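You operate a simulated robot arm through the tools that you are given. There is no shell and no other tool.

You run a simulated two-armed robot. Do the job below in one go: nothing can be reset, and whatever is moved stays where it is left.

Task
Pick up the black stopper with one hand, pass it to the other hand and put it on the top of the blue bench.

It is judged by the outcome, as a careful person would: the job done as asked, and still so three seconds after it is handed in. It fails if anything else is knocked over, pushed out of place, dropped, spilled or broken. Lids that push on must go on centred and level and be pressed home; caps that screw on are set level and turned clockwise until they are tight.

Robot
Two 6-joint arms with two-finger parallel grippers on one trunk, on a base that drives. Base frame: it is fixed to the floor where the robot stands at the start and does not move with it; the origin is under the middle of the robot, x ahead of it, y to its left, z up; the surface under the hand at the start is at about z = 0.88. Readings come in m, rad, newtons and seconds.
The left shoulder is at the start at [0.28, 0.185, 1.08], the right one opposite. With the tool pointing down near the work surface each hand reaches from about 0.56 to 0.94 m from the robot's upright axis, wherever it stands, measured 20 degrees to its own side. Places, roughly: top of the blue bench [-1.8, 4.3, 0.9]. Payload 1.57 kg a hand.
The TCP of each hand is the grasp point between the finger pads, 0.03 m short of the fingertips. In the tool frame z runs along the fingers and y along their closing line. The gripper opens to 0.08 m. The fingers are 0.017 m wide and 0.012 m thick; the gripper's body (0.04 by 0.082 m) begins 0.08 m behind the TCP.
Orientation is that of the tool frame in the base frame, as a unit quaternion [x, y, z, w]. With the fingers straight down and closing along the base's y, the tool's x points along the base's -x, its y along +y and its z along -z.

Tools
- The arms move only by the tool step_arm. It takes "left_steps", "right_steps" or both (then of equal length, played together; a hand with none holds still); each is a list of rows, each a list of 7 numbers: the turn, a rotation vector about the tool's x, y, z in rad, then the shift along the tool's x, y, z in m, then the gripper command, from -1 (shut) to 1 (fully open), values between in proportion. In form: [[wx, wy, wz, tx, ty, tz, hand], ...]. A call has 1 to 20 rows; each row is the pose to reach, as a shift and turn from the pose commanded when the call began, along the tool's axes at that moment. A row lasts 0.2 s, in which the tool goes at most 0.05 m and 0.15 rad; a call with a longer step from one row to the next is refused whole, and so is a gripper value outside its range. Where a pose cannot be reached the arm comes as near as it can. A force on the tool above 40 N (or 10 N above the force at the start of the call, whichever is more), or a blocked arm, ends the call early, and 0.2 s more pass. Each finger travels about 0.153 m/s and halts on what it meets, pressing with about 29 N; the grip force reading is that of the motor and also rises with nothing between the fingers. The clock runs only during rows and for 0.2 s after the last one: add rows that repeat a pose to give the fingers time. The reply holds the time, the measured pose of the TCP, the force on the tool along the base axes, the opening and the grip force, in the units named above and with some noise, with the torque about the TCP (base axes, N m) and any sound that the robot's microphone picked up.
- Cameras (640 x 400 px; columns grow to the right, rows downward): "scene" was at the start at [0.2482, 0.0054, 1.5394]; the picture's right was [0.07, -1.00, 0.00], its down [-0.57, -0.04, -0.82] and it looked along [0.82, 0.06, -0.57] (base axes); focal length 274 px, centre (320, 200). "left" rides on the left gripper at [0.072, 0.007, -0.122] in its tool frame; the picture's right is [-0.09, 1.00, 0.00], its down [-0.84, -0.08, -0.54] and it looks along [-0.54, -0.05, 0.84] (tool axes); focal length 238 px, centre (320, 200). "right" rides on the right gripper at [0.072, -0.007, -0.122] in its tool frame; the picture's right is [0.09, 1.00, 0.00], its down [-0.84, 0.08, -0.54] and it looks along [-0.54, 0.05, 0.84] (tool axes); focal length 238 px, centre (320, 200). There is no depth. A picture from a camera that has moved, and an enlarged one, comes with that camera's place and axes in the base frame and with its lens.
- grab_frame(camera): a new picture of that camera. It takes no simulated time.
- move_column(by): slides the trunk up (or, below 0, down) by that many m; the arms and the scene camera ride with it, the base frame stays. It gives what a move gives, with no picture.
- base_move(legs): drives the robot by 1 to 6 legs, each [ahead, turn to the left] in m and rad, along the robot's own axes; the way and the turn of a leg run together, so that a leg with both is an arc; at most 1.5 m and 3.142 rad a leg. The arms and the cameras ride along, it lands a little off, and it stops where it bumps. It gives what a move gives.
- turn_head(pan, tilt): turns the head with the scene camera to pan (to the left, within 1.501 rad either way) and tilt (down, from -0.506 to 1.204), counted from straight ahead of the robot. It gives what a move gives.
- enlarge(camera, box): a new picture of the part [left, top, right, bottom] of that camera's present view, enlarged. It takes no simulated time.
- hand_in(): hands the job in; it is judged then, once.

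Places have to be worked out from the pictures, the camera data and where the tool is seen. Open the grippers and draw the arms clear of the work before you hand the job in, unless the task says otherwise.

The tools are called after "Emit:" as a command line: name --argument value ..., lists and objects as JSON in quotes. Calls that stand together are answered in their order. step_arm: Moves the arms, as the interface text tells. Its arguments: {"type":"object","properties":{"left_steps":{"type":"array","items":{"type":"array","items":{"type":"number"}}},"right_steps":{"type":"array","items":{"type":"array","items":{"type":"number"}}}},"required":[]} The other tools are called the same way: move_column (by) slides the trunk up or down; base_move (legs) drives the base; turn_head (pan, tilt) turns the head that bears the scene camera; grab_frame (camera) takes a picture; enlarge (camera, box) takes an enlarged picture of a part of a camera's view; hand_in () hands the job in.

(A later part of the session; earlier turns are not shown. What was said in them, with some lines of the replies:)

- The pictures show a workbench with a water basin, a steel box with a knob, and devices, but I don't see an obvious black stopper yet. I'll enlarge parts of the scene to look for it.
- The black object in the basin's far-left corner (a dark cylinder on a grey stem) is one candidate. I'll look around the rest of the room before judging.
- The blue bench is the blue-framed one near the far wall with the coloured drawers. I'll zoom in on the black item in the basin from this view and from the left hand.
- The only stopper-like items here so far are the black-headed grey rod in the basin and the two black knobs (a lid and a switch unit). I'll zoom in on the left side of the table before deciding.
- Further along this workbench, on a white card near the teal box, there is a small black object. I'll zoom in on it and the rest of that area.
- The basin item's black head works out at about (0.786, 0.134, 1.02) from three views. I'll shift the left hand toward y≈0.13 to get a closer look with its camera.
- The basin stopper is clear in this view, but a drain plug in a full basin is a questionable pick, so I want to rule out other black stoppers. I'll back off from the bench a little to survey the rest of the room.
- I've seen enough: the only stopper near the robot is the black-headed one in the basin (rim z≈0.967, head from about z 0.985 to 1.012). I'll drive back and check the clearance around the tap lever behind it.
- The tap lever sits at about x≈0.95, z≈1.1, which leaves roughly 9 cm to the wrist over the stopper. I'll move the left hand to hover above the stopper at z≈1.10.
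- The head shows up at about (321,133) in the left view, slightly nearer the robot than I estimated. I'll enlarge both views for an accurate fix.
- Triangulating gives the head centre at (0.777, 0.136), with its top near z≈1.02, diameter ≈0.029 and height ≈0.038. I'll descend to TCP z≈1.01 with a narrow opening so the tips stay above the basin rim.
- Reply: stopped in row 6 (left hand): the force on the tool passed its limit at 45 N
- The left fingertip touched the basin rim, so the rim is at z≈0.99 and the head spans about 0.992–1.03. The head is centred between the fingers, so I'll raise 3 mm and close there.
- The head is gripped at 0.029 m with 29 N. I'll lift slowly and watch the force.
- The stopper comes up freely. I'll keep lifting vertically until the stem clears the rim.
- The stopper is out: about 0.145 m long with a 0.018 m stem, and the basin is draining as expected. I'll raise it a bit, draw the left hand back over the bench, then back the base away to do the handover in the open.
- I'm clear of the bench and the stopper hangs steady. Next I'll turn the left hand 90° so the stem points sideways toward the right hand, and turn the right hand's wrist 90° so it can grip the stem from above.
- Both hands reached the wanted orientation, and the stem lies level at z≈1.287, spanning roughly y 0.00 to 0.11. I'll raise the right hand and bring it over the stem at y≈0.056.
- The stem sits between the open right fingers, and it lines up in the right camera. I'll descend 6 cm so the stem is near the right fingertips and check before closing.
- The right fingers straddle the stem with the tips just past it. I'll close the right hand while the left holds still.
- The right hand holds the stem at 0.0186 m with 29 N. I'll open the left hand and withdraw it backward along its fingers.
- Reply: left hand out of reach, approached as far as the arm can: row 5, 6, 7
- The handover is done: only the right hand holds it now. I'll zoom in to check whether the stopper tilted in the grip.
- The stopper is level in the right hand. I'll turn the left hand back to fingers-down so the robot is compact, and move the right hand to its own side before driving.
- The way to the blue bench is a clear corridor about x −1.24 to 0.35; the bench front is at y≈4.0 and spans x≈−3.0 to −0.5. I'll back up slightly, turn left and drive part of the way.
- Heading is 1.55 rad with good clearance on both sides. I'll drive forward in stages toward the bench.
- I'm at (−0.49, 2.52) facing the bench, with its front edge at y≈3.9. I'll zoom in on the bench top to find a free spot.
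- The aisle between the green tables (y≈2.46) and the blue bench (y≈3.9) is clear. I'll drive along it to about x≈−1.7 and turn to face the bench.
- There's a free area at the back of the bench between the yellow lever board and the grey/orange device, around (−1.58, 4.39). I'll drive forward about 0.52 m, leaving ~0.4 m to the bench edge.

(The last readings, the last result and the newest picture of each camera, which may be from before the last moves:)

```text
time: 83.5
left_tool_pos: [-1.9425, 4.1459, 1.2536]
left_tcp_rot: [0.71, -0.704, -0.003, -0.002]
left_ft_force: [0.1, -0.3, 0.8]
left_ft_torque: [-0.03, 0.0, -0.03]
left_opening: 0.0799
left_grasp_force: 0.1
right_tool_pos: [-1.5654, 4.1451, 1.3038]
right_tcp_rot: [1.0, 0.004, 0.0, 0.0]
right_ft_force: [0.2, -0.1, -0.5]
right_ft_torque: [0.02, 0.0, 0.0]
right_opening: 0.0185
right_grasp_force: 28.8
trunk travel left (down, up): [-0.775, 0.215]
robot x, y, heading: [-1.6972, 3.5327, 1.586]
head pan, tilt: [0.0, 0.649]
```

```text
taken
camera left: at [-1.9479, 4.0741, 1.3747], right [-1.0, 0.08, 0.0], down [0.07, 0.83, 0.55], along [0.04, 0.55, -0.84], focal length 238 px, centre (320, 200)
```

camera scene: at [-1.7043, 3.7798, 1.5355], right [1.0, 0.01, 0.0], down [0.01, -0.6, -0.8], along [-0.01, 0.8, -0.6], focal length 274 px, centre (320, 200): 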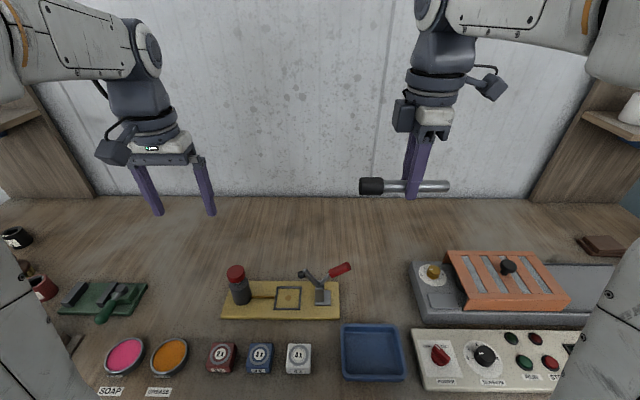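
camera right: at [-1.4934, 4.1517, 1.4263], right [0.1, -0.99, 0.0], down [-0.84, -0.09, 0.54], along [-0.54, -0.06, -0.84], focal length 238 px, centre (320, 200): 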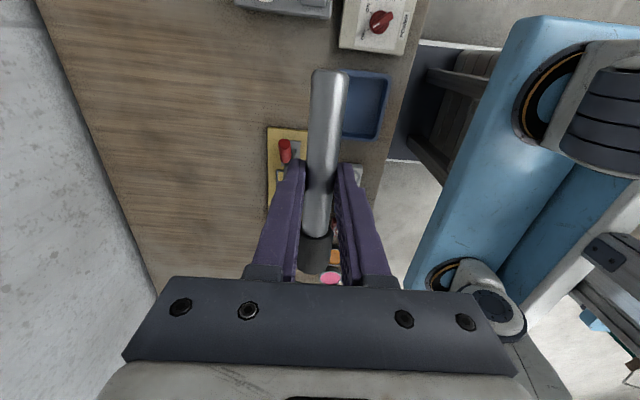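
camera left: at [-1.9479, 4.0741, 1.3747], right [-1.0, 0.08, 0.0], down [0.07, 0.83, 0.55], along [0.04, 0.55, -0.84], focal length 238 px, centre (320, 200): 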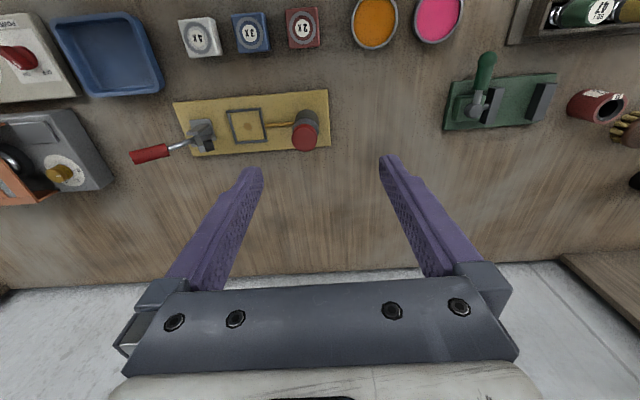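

The left camera confirms a clear strip behind the yellow board. I'll move the right hand forward to (−1.60, 4.40) at this height, then descend to TCP z≈1.0.

Emit:
step_arm --right_steps '[[0, 0, 0, -0.006, -0.043, 0, -1], [0, 0, 0, -0.012, -0.086, 0, -1], [0, 0, 0, -0.018, -0.129, 0, -1], [0, 0, 0, -0.024, -0.172, 0, -1], [0, 0, 0, -0.03, -0.215, 0, -1], [0, 0, 0, -0.033, -0.255, 0, -1], [0, 0, 0, -0.033, -0.255, 0.045, -1], [0, 0, 0, -0.033, -0.255, 0.09, -1], [0, 0, 0, -0.033, -0.255, 0.135, -1], [0, 0, 0, -0.033, -0.255, 0.18, -1], [0, 0, 0, -0.033, -0.255, 0.22, -1], [0, 0, 0, -0.033, -0.255, 0.26, -1], [0, 0, 0, -0.033, -0.255, 0.3, -1]]'

Emit:
grab_frame --camera "scene"

Emit:
grab_frame --camera "right"

Emit:
grab_frame --camera "left"

```text
time: 86.3
left_tool_pos: [-1.9419, 4.1465, 1.2539]
left_tcp_rot: [0.71, -0.704, -0.003, -0.001]
left_ft_force: [-0.4, 0.3, 0.4]
left_ft_torque: [-0.03, 0.04, -0.01]
left_opening: 0.0799
left_grasp_force: 0.0
right_tool_pos: [-1.606, 4.4279, 1.0154]
right_tcp_rot: [1.0, 0.004, 0.001, 0.0]
right_ft_force: [-0.4, -0.5, -0.5]
right_ft_torque: [0.0, -0.03, 0.0]
right_opening: 0.0185
right_grasp_force: 29.1
right hand out of reach, approached as far as the arm can: row 5, 6, 7, 8, 9, 10, 11, 12, 13
trunk travel left (down, up): [-0.775, 0.215]
robot x, y, heading: [-1.6982, 3.5323, 1.576]
head pan, tilt: [0.0, 0.649]
```

```text
taken
camera scene: at [-1.7043, 3.7795, 1.5355], right [1.0, 0.01, 0.0], down [0.01, -0.6, -0.8], along [-0.01, 0.8, -0.6], focal length 274 px, centre (320, 200)
```

scene: 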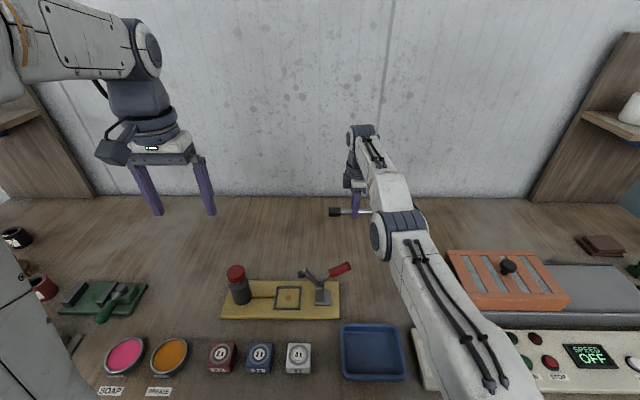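

```text
taken
camera right: at [-1.5333, 4.4345, 1.1373], right [0.1, -0.99, 0.0], down [-0.84, -0.08, 0.54], along [-0.54, -0.06, -0.84], focal length 238 px, centre (320, 200)
```

right: 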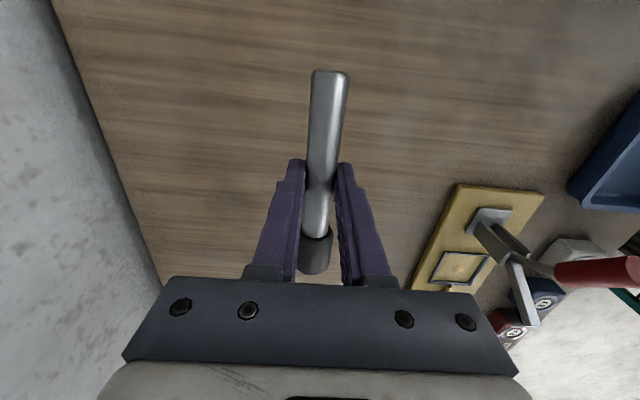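

```text
taken
camera left: at [-1.9479, 4.0739, 1.3748], right [-1.0, 0.08, 0.0], down [0.07, 0.83, 0.55], along [0.04, 0.55, -0.84], focal length 238 px, centre (320, 200)
```

left: 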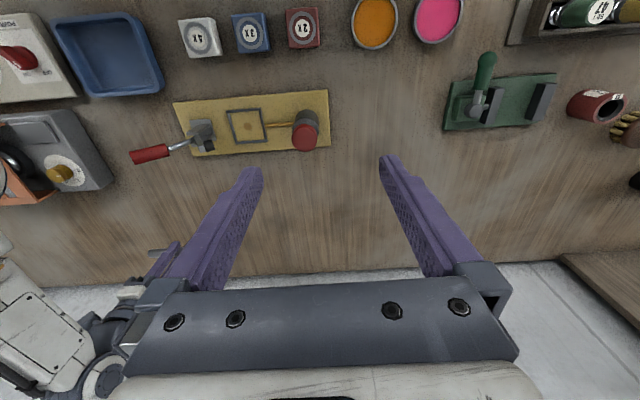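

The arm hit its reach limit here, ending at (−1.606, 4.428, 1.015). I'll bring the hand back toward y≈4.35, where the bench is still clear, and check.

Emit:
step_arm --right_steps '[[0, 0, 0, 0, 0.02, -0.01, -1], [0, 0, 0, 0, 0.04, -0.01, -1], [0, 0, 0, 0, 0.055, -0.01, -1], [0, 0, 0, 0, 0.055, -0.01, -1]]'

Emit:
grab_frame --camera "scene"

Emit:
grab_frame --camera "right"

```text
time: 87.3
left_tool_pos: [-1.9421, 4.1478, 1.2537]
left_tcp_rot: [0.71, -0.704, -0.003, -0.002]
left_ft_force: [0.5, -0.7, -0.2]
left_ft_torque: [0.03, -0.01, 0.02]
left_opening: 0.0802
left_grasp_force: 0.0
right_tool_pos: [-1.6081, 4.4262, 1.029]
right_tcp_rot: [1.0, 0.005, 0.001, 0.001]
right_ft_force: [-0.3, 0.3, -0.8]
right_ft_torque: [0.02, -0.03, -0.04]
right_opening: 0.0183
right_grasp_force: 28.9
right hand out of reach, approached as far as the arm can: row 1, 2, 3, 4
trunk travel left (down, up): [-0.775, 0.215]
robot x, y, heading: [-1.7019, 3.5323, 1.581]
head pan, tilt: [0.0, 0.649]
```

```text
taken
camera scene: at [-1.7043, 3.7798, 1.5355], right [1.0, 0.01, 0.0], down [0.01, -0.6, -0.8], along [-0.01, 0.8, -0.6], focal length 274 px, centre (320, 200)
```

scene: 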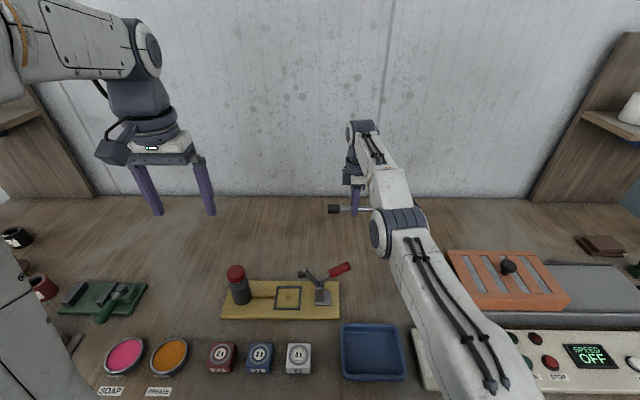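

```text
taken
camera right: at [-1.536, 4.4329, 1.1502], right [0.1, -0.99, 0.0], down [-0.84, -0.08, 0.54], along [-0.54, -0.06, -0.84], focal length 238 px, centre (320, 200)
```

right: 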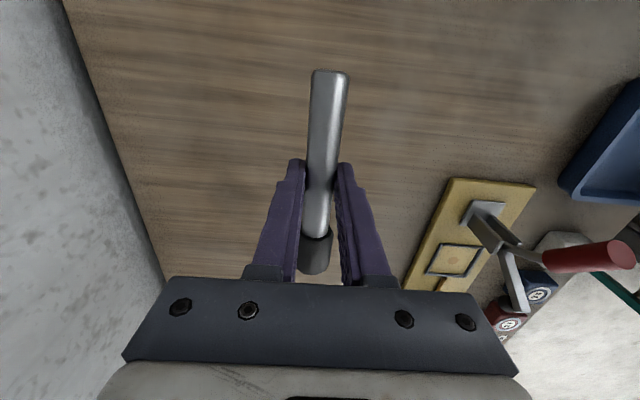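

The arm seems stuck fully stretched, following only in height. I'll raise the hand and pull it well back so the elbow bends again.

Emit:
step_arm --right_steps '[[0, 0, 0, 0, 0.0, -0.04, -1], [0, 0, 0, 0, 0.0, -0.08, -1], [0, 0, 0, 0, 0.0, -0.12, -1], [0, 0, 0, 0, 0.0, -0.16, -1], [0, 0, 0, 0, 0.04, -0.18, -1], [0, 0, 0, 0, 0.08, -0.2, -1], [0, 0, 0, 0, 0.12, -0.2, -1], [0, 0, 0, 0, 0.16, -0.2, -1], [0, 0, 0, 0, 0.2, -0.2, -1]]'

Emit:
grab_frame --camera "scene"

```text
time: 89.3
left_tool_pos: [-1.9416, 4.1472, 1.2526]
left_tcp_rot: [0.71, -0.705, -0.003, -0.002]
left_ft_force: [0.0, 0.1, 0.0]
left_ft_torque: [-0.01, -0.03, 0.01]
left_opening: 0.08
left_grasp_force: 0.1
right_tool_pos: [-1.6062, 4.227, 1.2273]
right_tcp_rot: [1.0, 0.004, 0.0, -0.001]
right_ft_force: [-0.1, -0.3, -1.2]
right_ft_torque: [-0.02, -0.02, 0.03]
right_opening: 0.0186
right_grasp_force: 29.3
right hand out of reach, approached as far as the arm can: row 1, 2, 3, 4, 5
trunk travel left (down, up): [-0.775, 0.215]
robot x, y, heading: [-1.7056, 3.5323, 1.58]
head pan, tilt: [0.0, 0.649]
```

```text
taken
camera scene: at [-1.7043, 3.7799, 1.5355], right [1.0, 0.01, 0.0], down [0.01, -0.6, -0.8], along [-0.01, 0.8, -0.6], focal length 274 px, centre (320, 200)
```

scene: 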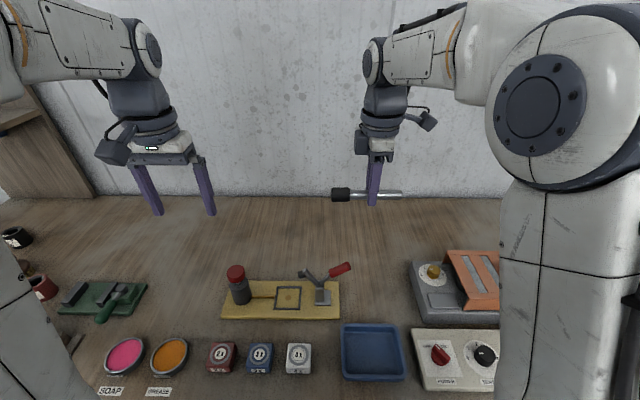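

The elbow is bent again and the hand is at (−1.606, 4.227, 1.227). I'll go forward and down on a diagonal to about (−1.59, 4.34, 1.03), staying inside reach.

Emit:
step_arm --right_steps '[[0, 0, 0, 0.005, -0.02, 0.03, -1], [0, 0, 0, 0.01, -0.04, 0.06, -1], [0, 0, 0, 0.015, -0.065, 0.09, -1], [0, 0, 0, 0.018, -0.09, 0.12, -1], [0, 0, 0, 0.018, -0.113, 0.15, -1], [0, 0, 0, 0.018, -0.113, 0.19, -1], [0, 0, 0, 0.018, -0.113, 0.2, -1]]'

Emit:
grab_frame --camera "scene"

Emit:
grab_frame --camera "right"

```text
time: 90.9
left_tool_pos: [-1.9421, 4.1458, 1.254]
left_tcp_rot: [0.71, -0.704, -0.003, -0.001]
left_ft_force: [0.1, 0.8, 0.1]
left_ft_torque: [-0.03, -0.03, 0.04]
left_opening: 0.08
left_grasp_force: 0.0
right_tool_pos: [-1.5894, 4.3401, 1.0257]
right_tcp_rot: [1.0, 0.005, -0.001, 0.0]
right_ft_force: [-0.9, -0.7, -1.1]
right_ft_torque: [-0.03, -0.03, 0.02]
right_opening: 0.0184
right_grasp_force: 28.9
trunk travel left (down, up): [-0.775, 0.215]
robot x, y, heading: [-1.7032, 3.5354, 1.581]
head pan, tilt: [0.0, 0.649]
```

```text
taken
camera scene: at [-1.7043, 3.7799, 1.5355], right [1.0, 0.01, 0.0], down [0.01, -0.6, -0.8], along [-0.01, 0.8, -0.6], focal length 274 px, centre (320, 200)
```

scene: 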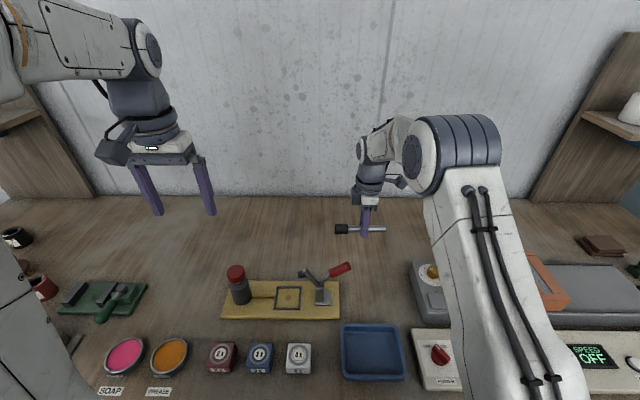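

```text
taken
camera right: at [-1.5174, 4.3467, 1.1487], right [0.1, -0.99, 0.0], down [-0.84, -0.09, 0.54], along [-0.54, -0.05, -0.84], focal length 238 px, centre (320, 200)
```

right: 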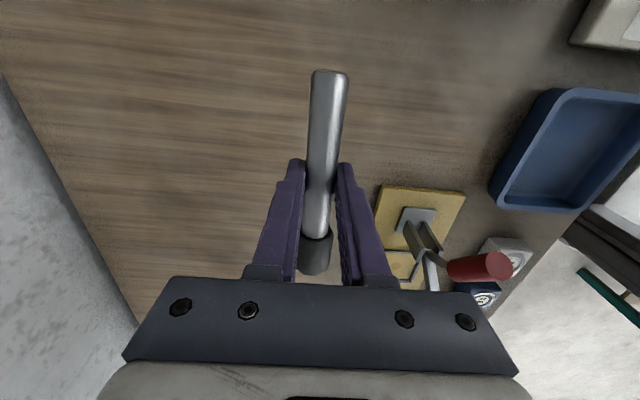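

The landing spot is clear, with about 6 cm to the yellow board and 7 cm to its lever handle. I'll descend to TCP z≈0.945 and look.

Emit:
step_arm --right_steps '[[0, 0, 0, 0, -0.005, 0.02, -1], [0, 0, 0, 0, -0.008, 0.04, -1], [0, 0, 0, 0, -0.008, 0.06, -1], [0, 0, 0, 0, -0.008, 0.072, -1], [0, 0, 0, 0, -0.008, 0.08, -1]]'

Emit:
grab_frame --camera "right"

Emit:
enlarge --camera "scene" --box '[300, 180, 440, 280]'

```text
time: 92.1
left_tool_pos: [-1.942, 4.1468, 1.2534]
left_tcp_rot: [0.71, -0.704, -0.003, -0.002]
left_ft_force: [0.5, -0.3, 0.7]
left_ft_torque: [0.01, -0.01, 0.01]
left_opening: 0.08
left_grasp_force: 0.1
right_tool_pos: [-1.5883, 4.3477, 0.9467]
right_tcp_rot: [1.0, 0.004, 0.0, 0.0]
right_ft_force: [0.0, -0.5, -1.1]
right_ft_torque: [0.0, -0.01, -0.01]
right_opening: 0.0187
right_grasp_force: 29.3
trunk travel left (down, up): [-0.775, 0.215]
robot x, y, heading: [-1.7002, 3.5324, 1.579]
head pan, tilt: [0.0, 0.649]
```

```text
taken
camera right: at [-1.5171, 4.3546, 1.068], right [0.1, -0.99, 0.0], down [-0.84, -0.08, 0.54], along [-0.54, -0.06, -0.84], focal length 238 px, centre (320, 200)
```

right: 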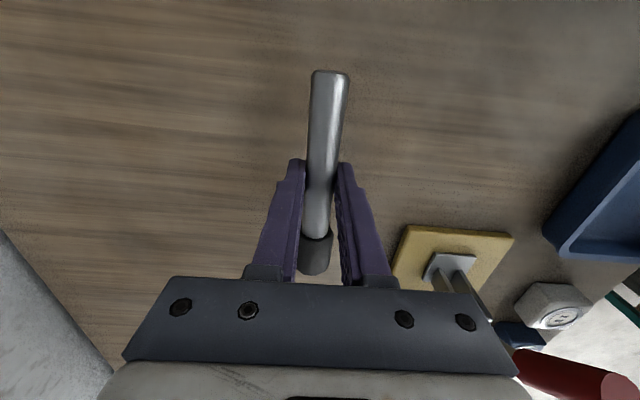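

```text
4.00 times, centred on (370, 230) of scene
camera zoom: at [-1.7043, 3.7798, 1.5355], right [1.0, 0.01, 0.0], down [0.01, -0.6, -0.8], along [-0.01, 0.8, -0.6], focal length 1096 px, centre (120, 80)
```

zoom: 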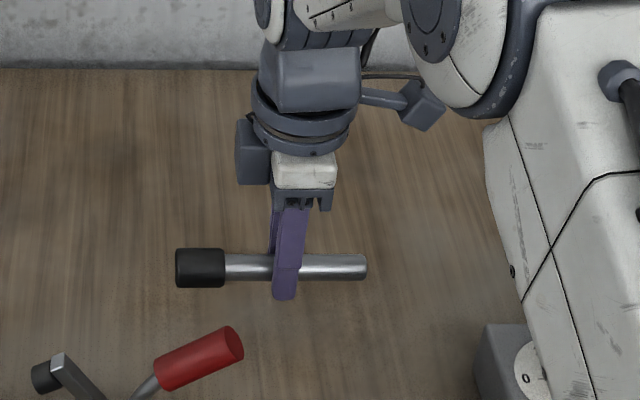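

Still free of contact (force ≈ −1 N). I'll lower another 12 mm in small rows and read the force.

Emit:
step_arm --right_steps '[[0, 0, 0, 0, 0, 0.004, -1], [0, 0, 0, 0, 0, 0.008, -1], [0, 0, 0, 0, 0, 0.011, -1], [0, 0, 0, 0, 0, 0.013, -1]]'

Emit:
enlarge --camera "scene" --box '[320, 220, 410, 270]'

```text
time: 93.1
left_tool_pos: [-1.9413, 4.1467, 1.2534]
left_tcp_rot: [0.71, -0.704, -0.003, -0.002]
left_ft_force: [-0.5, -0.3, -0.3]
left_ft_torque: [0.02, 0.02, 0.0]
left_opening: 0.08
left_grasp_force: 0.1
right_tool_pos: [-1.5911, 4.3486, 0.933]
right_tcp_rot: [1.0, 0.004, 0.0, 0.0]
right_ft_force: [-0.3, -0.3, -1.0]
right_ft_torque: [0.01, -0.01, 0.04]
right_opening: 0.0187
right_grasp_force: 29.0
trunk travel left (down, up): [-0.775, 0.215]
robot x, y, heading: [-1.7003, 3.532, 1.579]
head pan, tilt: [0.0, 0.649]
```

```text
7.11 times, centred on (365, 245) of scene
camera zoom: at [-1.7043, 3.7798, 1.5355], right [1.0, 0.01, 0.0], down [0.01, -0.6, -0.8], along [-0.01, 0.8, -0.6], focal length 1949 px, centre (0, -120)
```

zoom: 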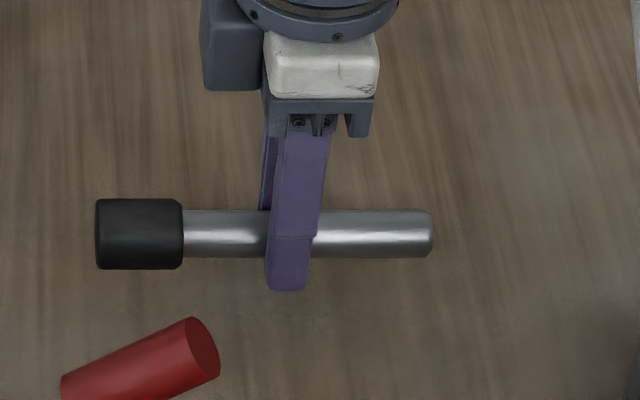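

No contact yet at TCP z 0.933. I'll continue down in 1–2 mm steps.

Emit:
step_arm --right_steps '[[0, 0, 0, 0, 0, 0.002, -1], [0, 0, 0, 0, 0, 0.004, -1], [0, 0, 0, 0, 0, 0.006, -1]]'

```text
time: 93.9
left_tool_pos: [-1.941, 4.1471, 1.2523]
left_tcp_rot: [0.711, -0.703, -0.003, -0.002]
left_ft_force: [0.5, -0.8, 0.2]
left_ft_torque: [0.0, -0.03, 0.0]
left_opening: 0.0798
left_grasp_force: 0.1
right_tool_pos: [-1.5908, 4.3486, 0.9284]
right_tcp_rot: [1.0, 0.004, 0.0, 0.0]
right_ft_force: [0.0, 1.2, -1.2]
right_ft_torque: [0.0, -0.03, -0.04]
right_opening: 0.0186
right_grasp_force: 28.7
trunk travel left (down, up): [-0.775, 0.215]
robot x, y, heading: [-1.7035, 3.5328, 1.578]
head pan, tilt: [0.0, 0.649]
```

Still no contact at 0.928, so I'll step down a few more millimetres.

Emit:
step_arm --right_steps '[[0, 0, 0, 0, 0, 0.002, -1], [0, 0, 0, 0, 0, 0.004, -1], [0, 0, 0, 0, 0, 0.006, -1]]'

Emit:
enlarge --camera "right" --box '[250, 50, 410, 290]'

Emit:
enlarge --camera "scene" --box '[320, 220, 410, 270]'

```text
time: 94.7
left_tool_pos: [-1.9416, 4.1463, 1.2535]
left_tcp_rot: [0.71, -0.704, -0.003, -0.002]
left_ft_force: [0.3, -0.4, -0.2]
left_ft_torque: [0.0, -0.04, 0.02]
left_opening: 0.0799
left_grasp_force: 0.0
right_tool_pos: [-1.5893, 4.3494, 0.9224]
right_tcp_rot: [1.0, 0.005, 0.0, 0.0]
right_ft_force: [-0.5, -0.3, -0.6]
right_ft_torque: [0.07, 0.01, 0.0]
right_opening: 0.0186
right_grasp_force: 28.8
trunk travel left (down, up): [-0.775, 0.215]
robot x, y, heading: [-1.7028, 3.5335, 1.579]
head pan, tilt: [0.0, 0.649]
```

```text
1.67 times, centred on (330, 170) of right
camera zoom: at [-1.5177, 4.3546, 1.044], right [0.1, -0.99, 0.0], down [-0.84, -0.09, 0.54], along [-0.54, -0.06, -0.84], focal length 397 px, centre (303, 250)
```

zoom: 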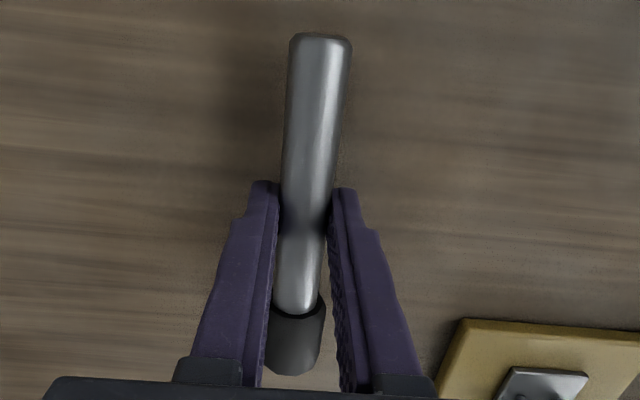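

```text
7.11 times, centred on (365, 245) of scene
camera zoom: at [-1.7043, 3.7798, 1.5355], right [1.0, 0.01, 0.0], down [0.01, -0.6, -0.8], along [-0.01, 0.8, -0.6], focal length 1949 px, centre (0, -120)
```

zoom: 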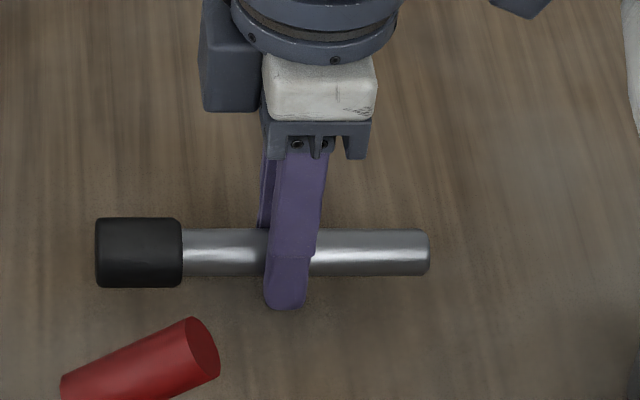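

Shadows are tightening but there is still no contact at 0.922. I'll continue stepping down gently.

Emit:
step_arm --right_steps '[[0, 0, 0, 0, 0, 0.002, -1], [0, 0, 0, 0, 0, 0.004, -1], [0, 0, 0, 0, 0, 0.006, -1]]'

```text
time: 95.5
left_tool_pos: [-1.9418, 4.146, 1.2528]
left_tcp_rot: [0.71, -0.704, -0.003, -0.003]
left_ft_force: [0.1, -0.1, 0.7]
left_ft_torque: [-0.01, 0.01, -0.02]
left_opening: 0.0801
left_grasp_force: 0.1
right_tool_pos: [-1.5907, 4.3483, 0.9162]
right_tcp_rot: [1.0, 0.005, 0.0, 0.0]
right_ft_force: [-0.3, -0.4, -0.6]
right_ft_torque: [-0.01, -0.03, 0.01]
right_opening: 0.0186
right_grasp_force: 28.6
trunk travel left (down, up): [-0.775, 0.215]
robot x, y, heading: [-1.7033, 3.5368, 1.577]
head pan, tilt: [0.0, 0.649]
```

No contact yet at 0.916; stepping down again.

Emit:
step_arm --right_steps '[[0, 0, 0, 0, 0, 0.0015, -1], [0, 0, 0, 0, 0, 0.003, -1], [0, 0, 0, 0, 0, 0.0045, -1]]'

Emit:
enlarge --camera "scene" --box '[320, 220, 410, 270]'

```text
time: 96.3
left_tool_pos: [-1.9426, 4.1463, 1.2537]
left_tcp_rot: [0.71, -0.704, -0.003, -0.002]
left_ft_force: [0.0, -0.4, -0.2]
left_ft_torque: [0.01, -0.02, 0.0]
left_opening: 0.0799
left_grasp_force: 0.1
right_tool_pos: [-1.5901, 4.3476, 0.912]
right_tcp_rot: [1.0, 0.005, -0.001, 0.0]
right_ft_force: [0.5, -0.1, -0.6]
right_ft_torque: [-0.01, -0.06, -0.02]
right_opening: 0.0185
right_grasp_force: 28.9
trunk travel left (down, up): [-0.775, 0.215]
robot x, y, heading: [-1.7033, 3.5347, 1.583]
head pan, tilt: [0.0, 0.649]
```

```text
7.11 times, centred on (365, 245) of scene
camera zoom: at [-1.7043, 3.7798, 1.5355], right [1.0, 0.01, 0.0], down [0.01, -0.6, -0.8], along [-0.01, 0.8, -0.6], focal length 1949 px, centre (0, -120)
```

zoom: 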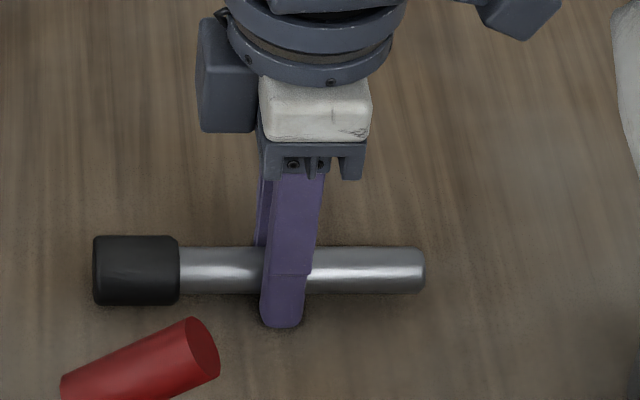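

Contact shadows now nearly meet the object, so the surface is within a few millimetres. I'll take small steps.

Emit:
step_arm --right_steps '[[0, 0, 0, 0, 0, 0.001, -1], [0, 0, 0, 0, 0, 0.002, -1], [0, 0, 0, 0, 0, 0.003, -1]]'

```text
time: 97.1
left_tool_pos: [-1.9413, 4.1459, 1.2551]
left_tcp_rot: [0.71, -0.704, -0.003, -0.002]
left_ft_force: [0.2, 0.0, -0.1]
left_ft_torque: [0.02, -0.03, 0.04]
left_opening: 0.0802
left_grasp_force: 0.1
right_tool_pos: [-1.5906, 4.3481, 0.9085]
right_tcp_rot: [1.0, 0.004, -0.002, -0.001]
right_ft_force: [-0.1, -3.7, 12.2]
right_ft_torque: [-0.09, 0.67, 0.12]
right_opening: 0.0184
right_grasp_force: 28.7
trunk travel left (down, up): [-0.775, 0.215]
robot x, y, heading: [-1.6993, 3.5341, 1.584]
head pan, tilt: [0.0, 0.649]
```

The head has touched the bench (12 N, acting at the head's side). I'll ease up 0.5 mm and open the fingers gradually.

Emit:
step_arm --right_steps '[[0, 0, 0, 0, 0, -0.0005, -1], [0, 0, 0, 0, 0, -0.0005, -0.5], [0, 0, 0, 0, 0, -0.0005, -0.4], [0, 0, 0, 0, 0, -0.0005, -0.3], [0, 0, 0, 0, 0, -0.0005, -0.15], [0, 0, 0, 0, 0, -0.0005, 0.0], [0, 0, 0, 0, 0, -0.0005, 0.0]]'

Emit:
enlarge --camera "scene" --box '[320, 220, 410, 270]'

Emit:
enlarge --camera "right" --box '[250, 50, 410, 290]'

```text
time: 98.7
left_tool_pos: [-1.9406, 4.1452, 1.2553]
left_tcp_rot: [0.71, -0.704, -0.003, -0.001]
left_ft_force: [0.4, 0.3, 0.7]
left_ft_torque: [0.01, -0.01, -0.02]
left_opening: 0.0799
left_grasp_force: 0.2
right_tool_pos: [-1.5891, 4.3465, 0.9095]
right_tcp_rot: [1.0, 0.004, 0.0, 0.0]
right_ft_force: [0.0, -4.2, 20.3]
right_ft_torque: [0.28, 0.01, 0.07]
right_opening: 0.037
right_grasp_force: 0.0
trunk travel left (down, up): [-0.775, 0.215]
robot x, y, heading: [-1.6996, 3.5371, 1.579]
head pan, tilt: [0.0, 0.649]
```

```text
7.11 times, centred on (365, 245) of scene
camera zoom: at [-1.7044, 3.7784, 1.5358], right [1.0, 0.01, 0.0], down [0.01, -0.6, -0.8], along [-0.01, 0.8, -0.6], focal length 1949 px, centre (0, -120)
```

zoom: 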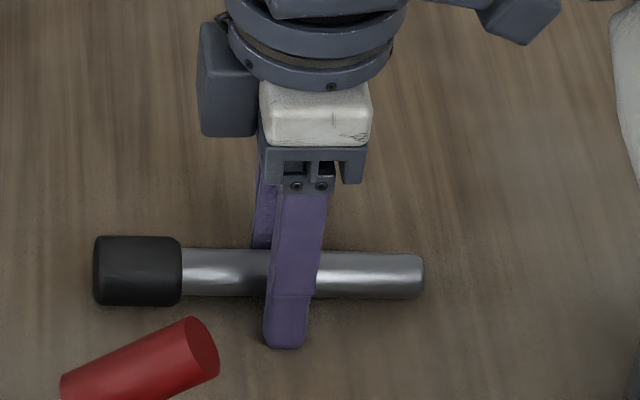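

```text
1.67 times, centred on (330, 170) of right
camera zoom: at [-1.5177, 4.3534, 1.0318], right [0.1, -0.99, 0.0], down [-0.84, -0.08, 0.54], along [-0.54, -0.06, -0.84], focal length 397 px, centre (303, 250)
```

zoom: 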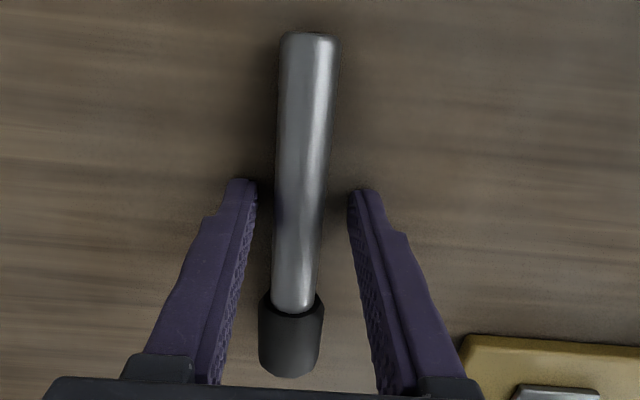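

The stopper lies on the bench, free of the fingers. I'll raise the right hand straight up, then back away from the bench.

Emit:
step_arm --right_steps '[[0, 0, 0, 0, 0, -0.005, 0.0], [0, 0, 0, 0, 0, -0.015, 0.0], [0, 0, 0, 0, 0, -0.035, 0.1], [0, 0, 0, 0, 0, -0.07, 0.1], [0, 0, 0, 0, 0, -0.11, 0.1], [0, 0, 0, 0, 0, -0.15, 0.1], [0, 0, 0, 0, 0.03, -0.18, 0.5], [0, 0, 0, 0, 0.06, -0.21, 1], [0, 0, 0, 0, 0.09, -0.24, 1], [0, 0, 0, 0, 0.12, -0.27, 1], [0, 0, 0, 0, 0.15, -0.3, 1]]'

Emit:
grab_frame --camera "scene"

Emit:
enlarge --camera "scene" --box '[300, 200, 440, 300]'

```text
time: 101.1
left_tool_pos: [-1.9413, 4.1458, 1.2535]
left_tcp_rot: [0.71, -0.704, -0.002, -0.001]
left_ft_force: [0.7, 0.1, -0.3]
left_ft_torque: [-0.01, 0.02, 0.0]
left_opening: 0.0804
left_grasp_force: 0.0
right_tool_pos: [-1.5871, 4.1962, 1.2098]
right_tcp_rot: [1.0, 0.004, 0.001, 0.0]
right_ft_force: [-0.3, 0.2, -0.6]
right_ft_torque: [-0.03, -0.02, 0.05]
right_opening: 0.08
right_grasp_force: 0.0
trunk travel left (down, up): [-0.775, 0.215]
robot x, y, heading: [-1.7021, 3.5314, 1.582]
head pan, tilt: [0.0, 0.649]
```

```text
taken
camera scene: at [-1.7043, 3.7799, 1.5355], right [1.0, 0.01, 0.0], down [0.01, -0.6, -0.8], along [-0.01, 0.8, -0.6], focal length 274 px, centre (320, 200)
```

scene: 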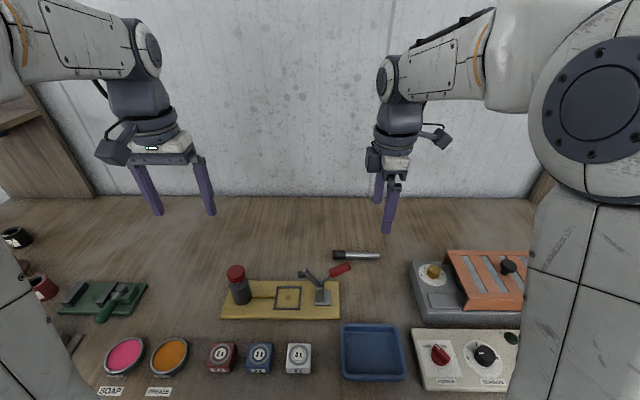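

```text
4.00 times, centred on (370, 250) of scene
camera zoom: at [-1.7043, 3.7799, 1.5355], right [1.0, 0.01, 0.0], down [0.01, -0.6, -0.8], along [-0.01, 0.8, -0.6], focal length 1096 px, centre (120, 0)
```

zoom: 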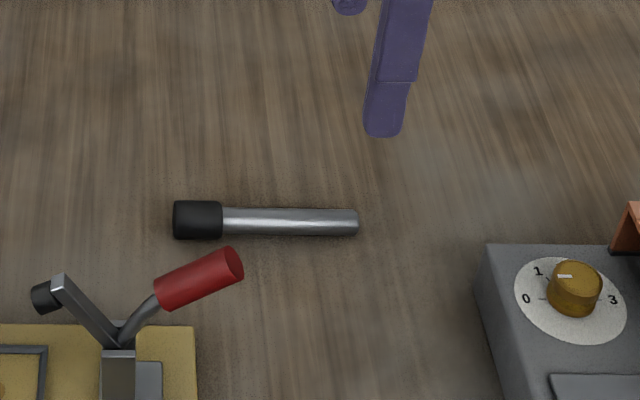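

The stopper rests on the bench untouched by anything else. I'll back the robot away and confirm it stays put.

Emit:
base_move --legs '[[-0.4, 0.0]]'

Emit:
grab_frame --camera "scene"

Emit:
enlarge --camera "scene" --box '[280, 140, 440, 260]'

```text
time: 103.6
left_tool_pos: [-1.9401, 3.7451, 1.2535]
left_tcp_rot: [0.712, -0.702, -0.003, -0.002]
left_ft_force: [0.8, 0.2, 0.2]
left_ft_torque: [0.0, 0.01, 0.01]
left_opening: 0.08
left_grasp_force: 0.0
right_tool_pos: [-1.5856, 3.7971, 1.2088]
right_tcp_rot: [1.0, 0.007, 0.0, 0.0]
right_ft_force: [-0.2, -0.1, 0.2]
right_ft_torque: [0.0, -0.02, 0.03]
right_opening: 0.08
right_grasp_force: 0.0
trunk travel left (down, up): [-0.775, 0.215]
robot x, y, heading: [-1.6938, 3.1322, 1.58]
head pan, tilt: [0.0, 0.649]
```

```text
taken
camera scene: at [-1.7007, 3.3797, 1.5354], right [1.0, 0.01, 0.0], down [0.01, -0.6, -0.8], along [-0.01, 0.8, -0.6], focal length 274 px, centre (320, 200)
```

scene: 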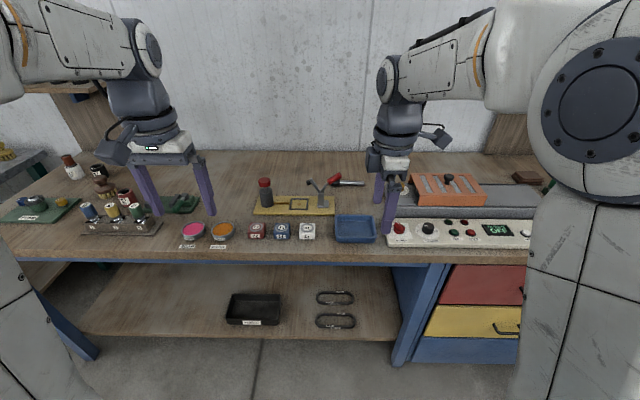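

```text
3.33 times, centred on (360, 200) of scene
camera zoom: at [-1.7007, 3.3797, 1.5354], right [1.0, 0.01, 0.0], down [0.01, -0.6, -0.8], along [-0.01, 0.8, -0.6], focal length 914 px, centre (187, 200)
```

zoom: 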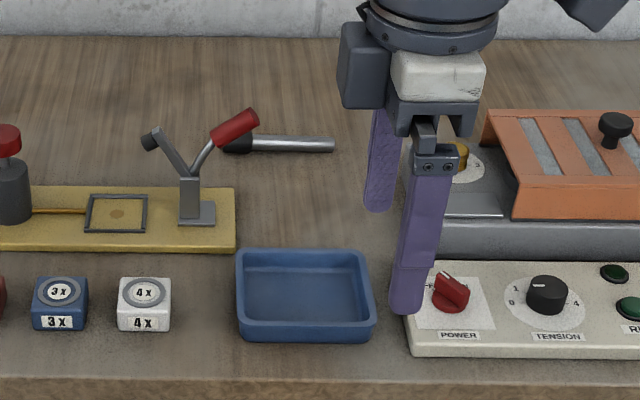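

The stopper hasn't moved from about (−1.59, 4.35) on the blue bench, nothing else is disturbed, and both grippers are open and clear. I'm handing in.

Emit:
hand_in

```text
The job is handed in.
```

The black stopper is now lying on top of the blue bench, in the clear space behind the yellow lever board. I picked it up with the left hand, passed it to the right hand, and set it down with the right.

- **Which stopper:** I took "the black stopper" to be the one in the water basin, a grey stem with a black head. It was the only stopper I could find near the robot.
- **Water:** That stopper was the basin's drain plug, so the basin emptied through its drain when I lifted it out. I saw no water on the bench.
- **Contact:** On the first descent the left fingertip pressed on the basin rim and stopped at 45 N. I raised it and gripped slightly higher. I saw no sign that the basin moved.
- **Final check:** After I backed the robot away, the stopper had not moved and nothing else I could see on the bench was disturbed. Both grippers are open and clear.
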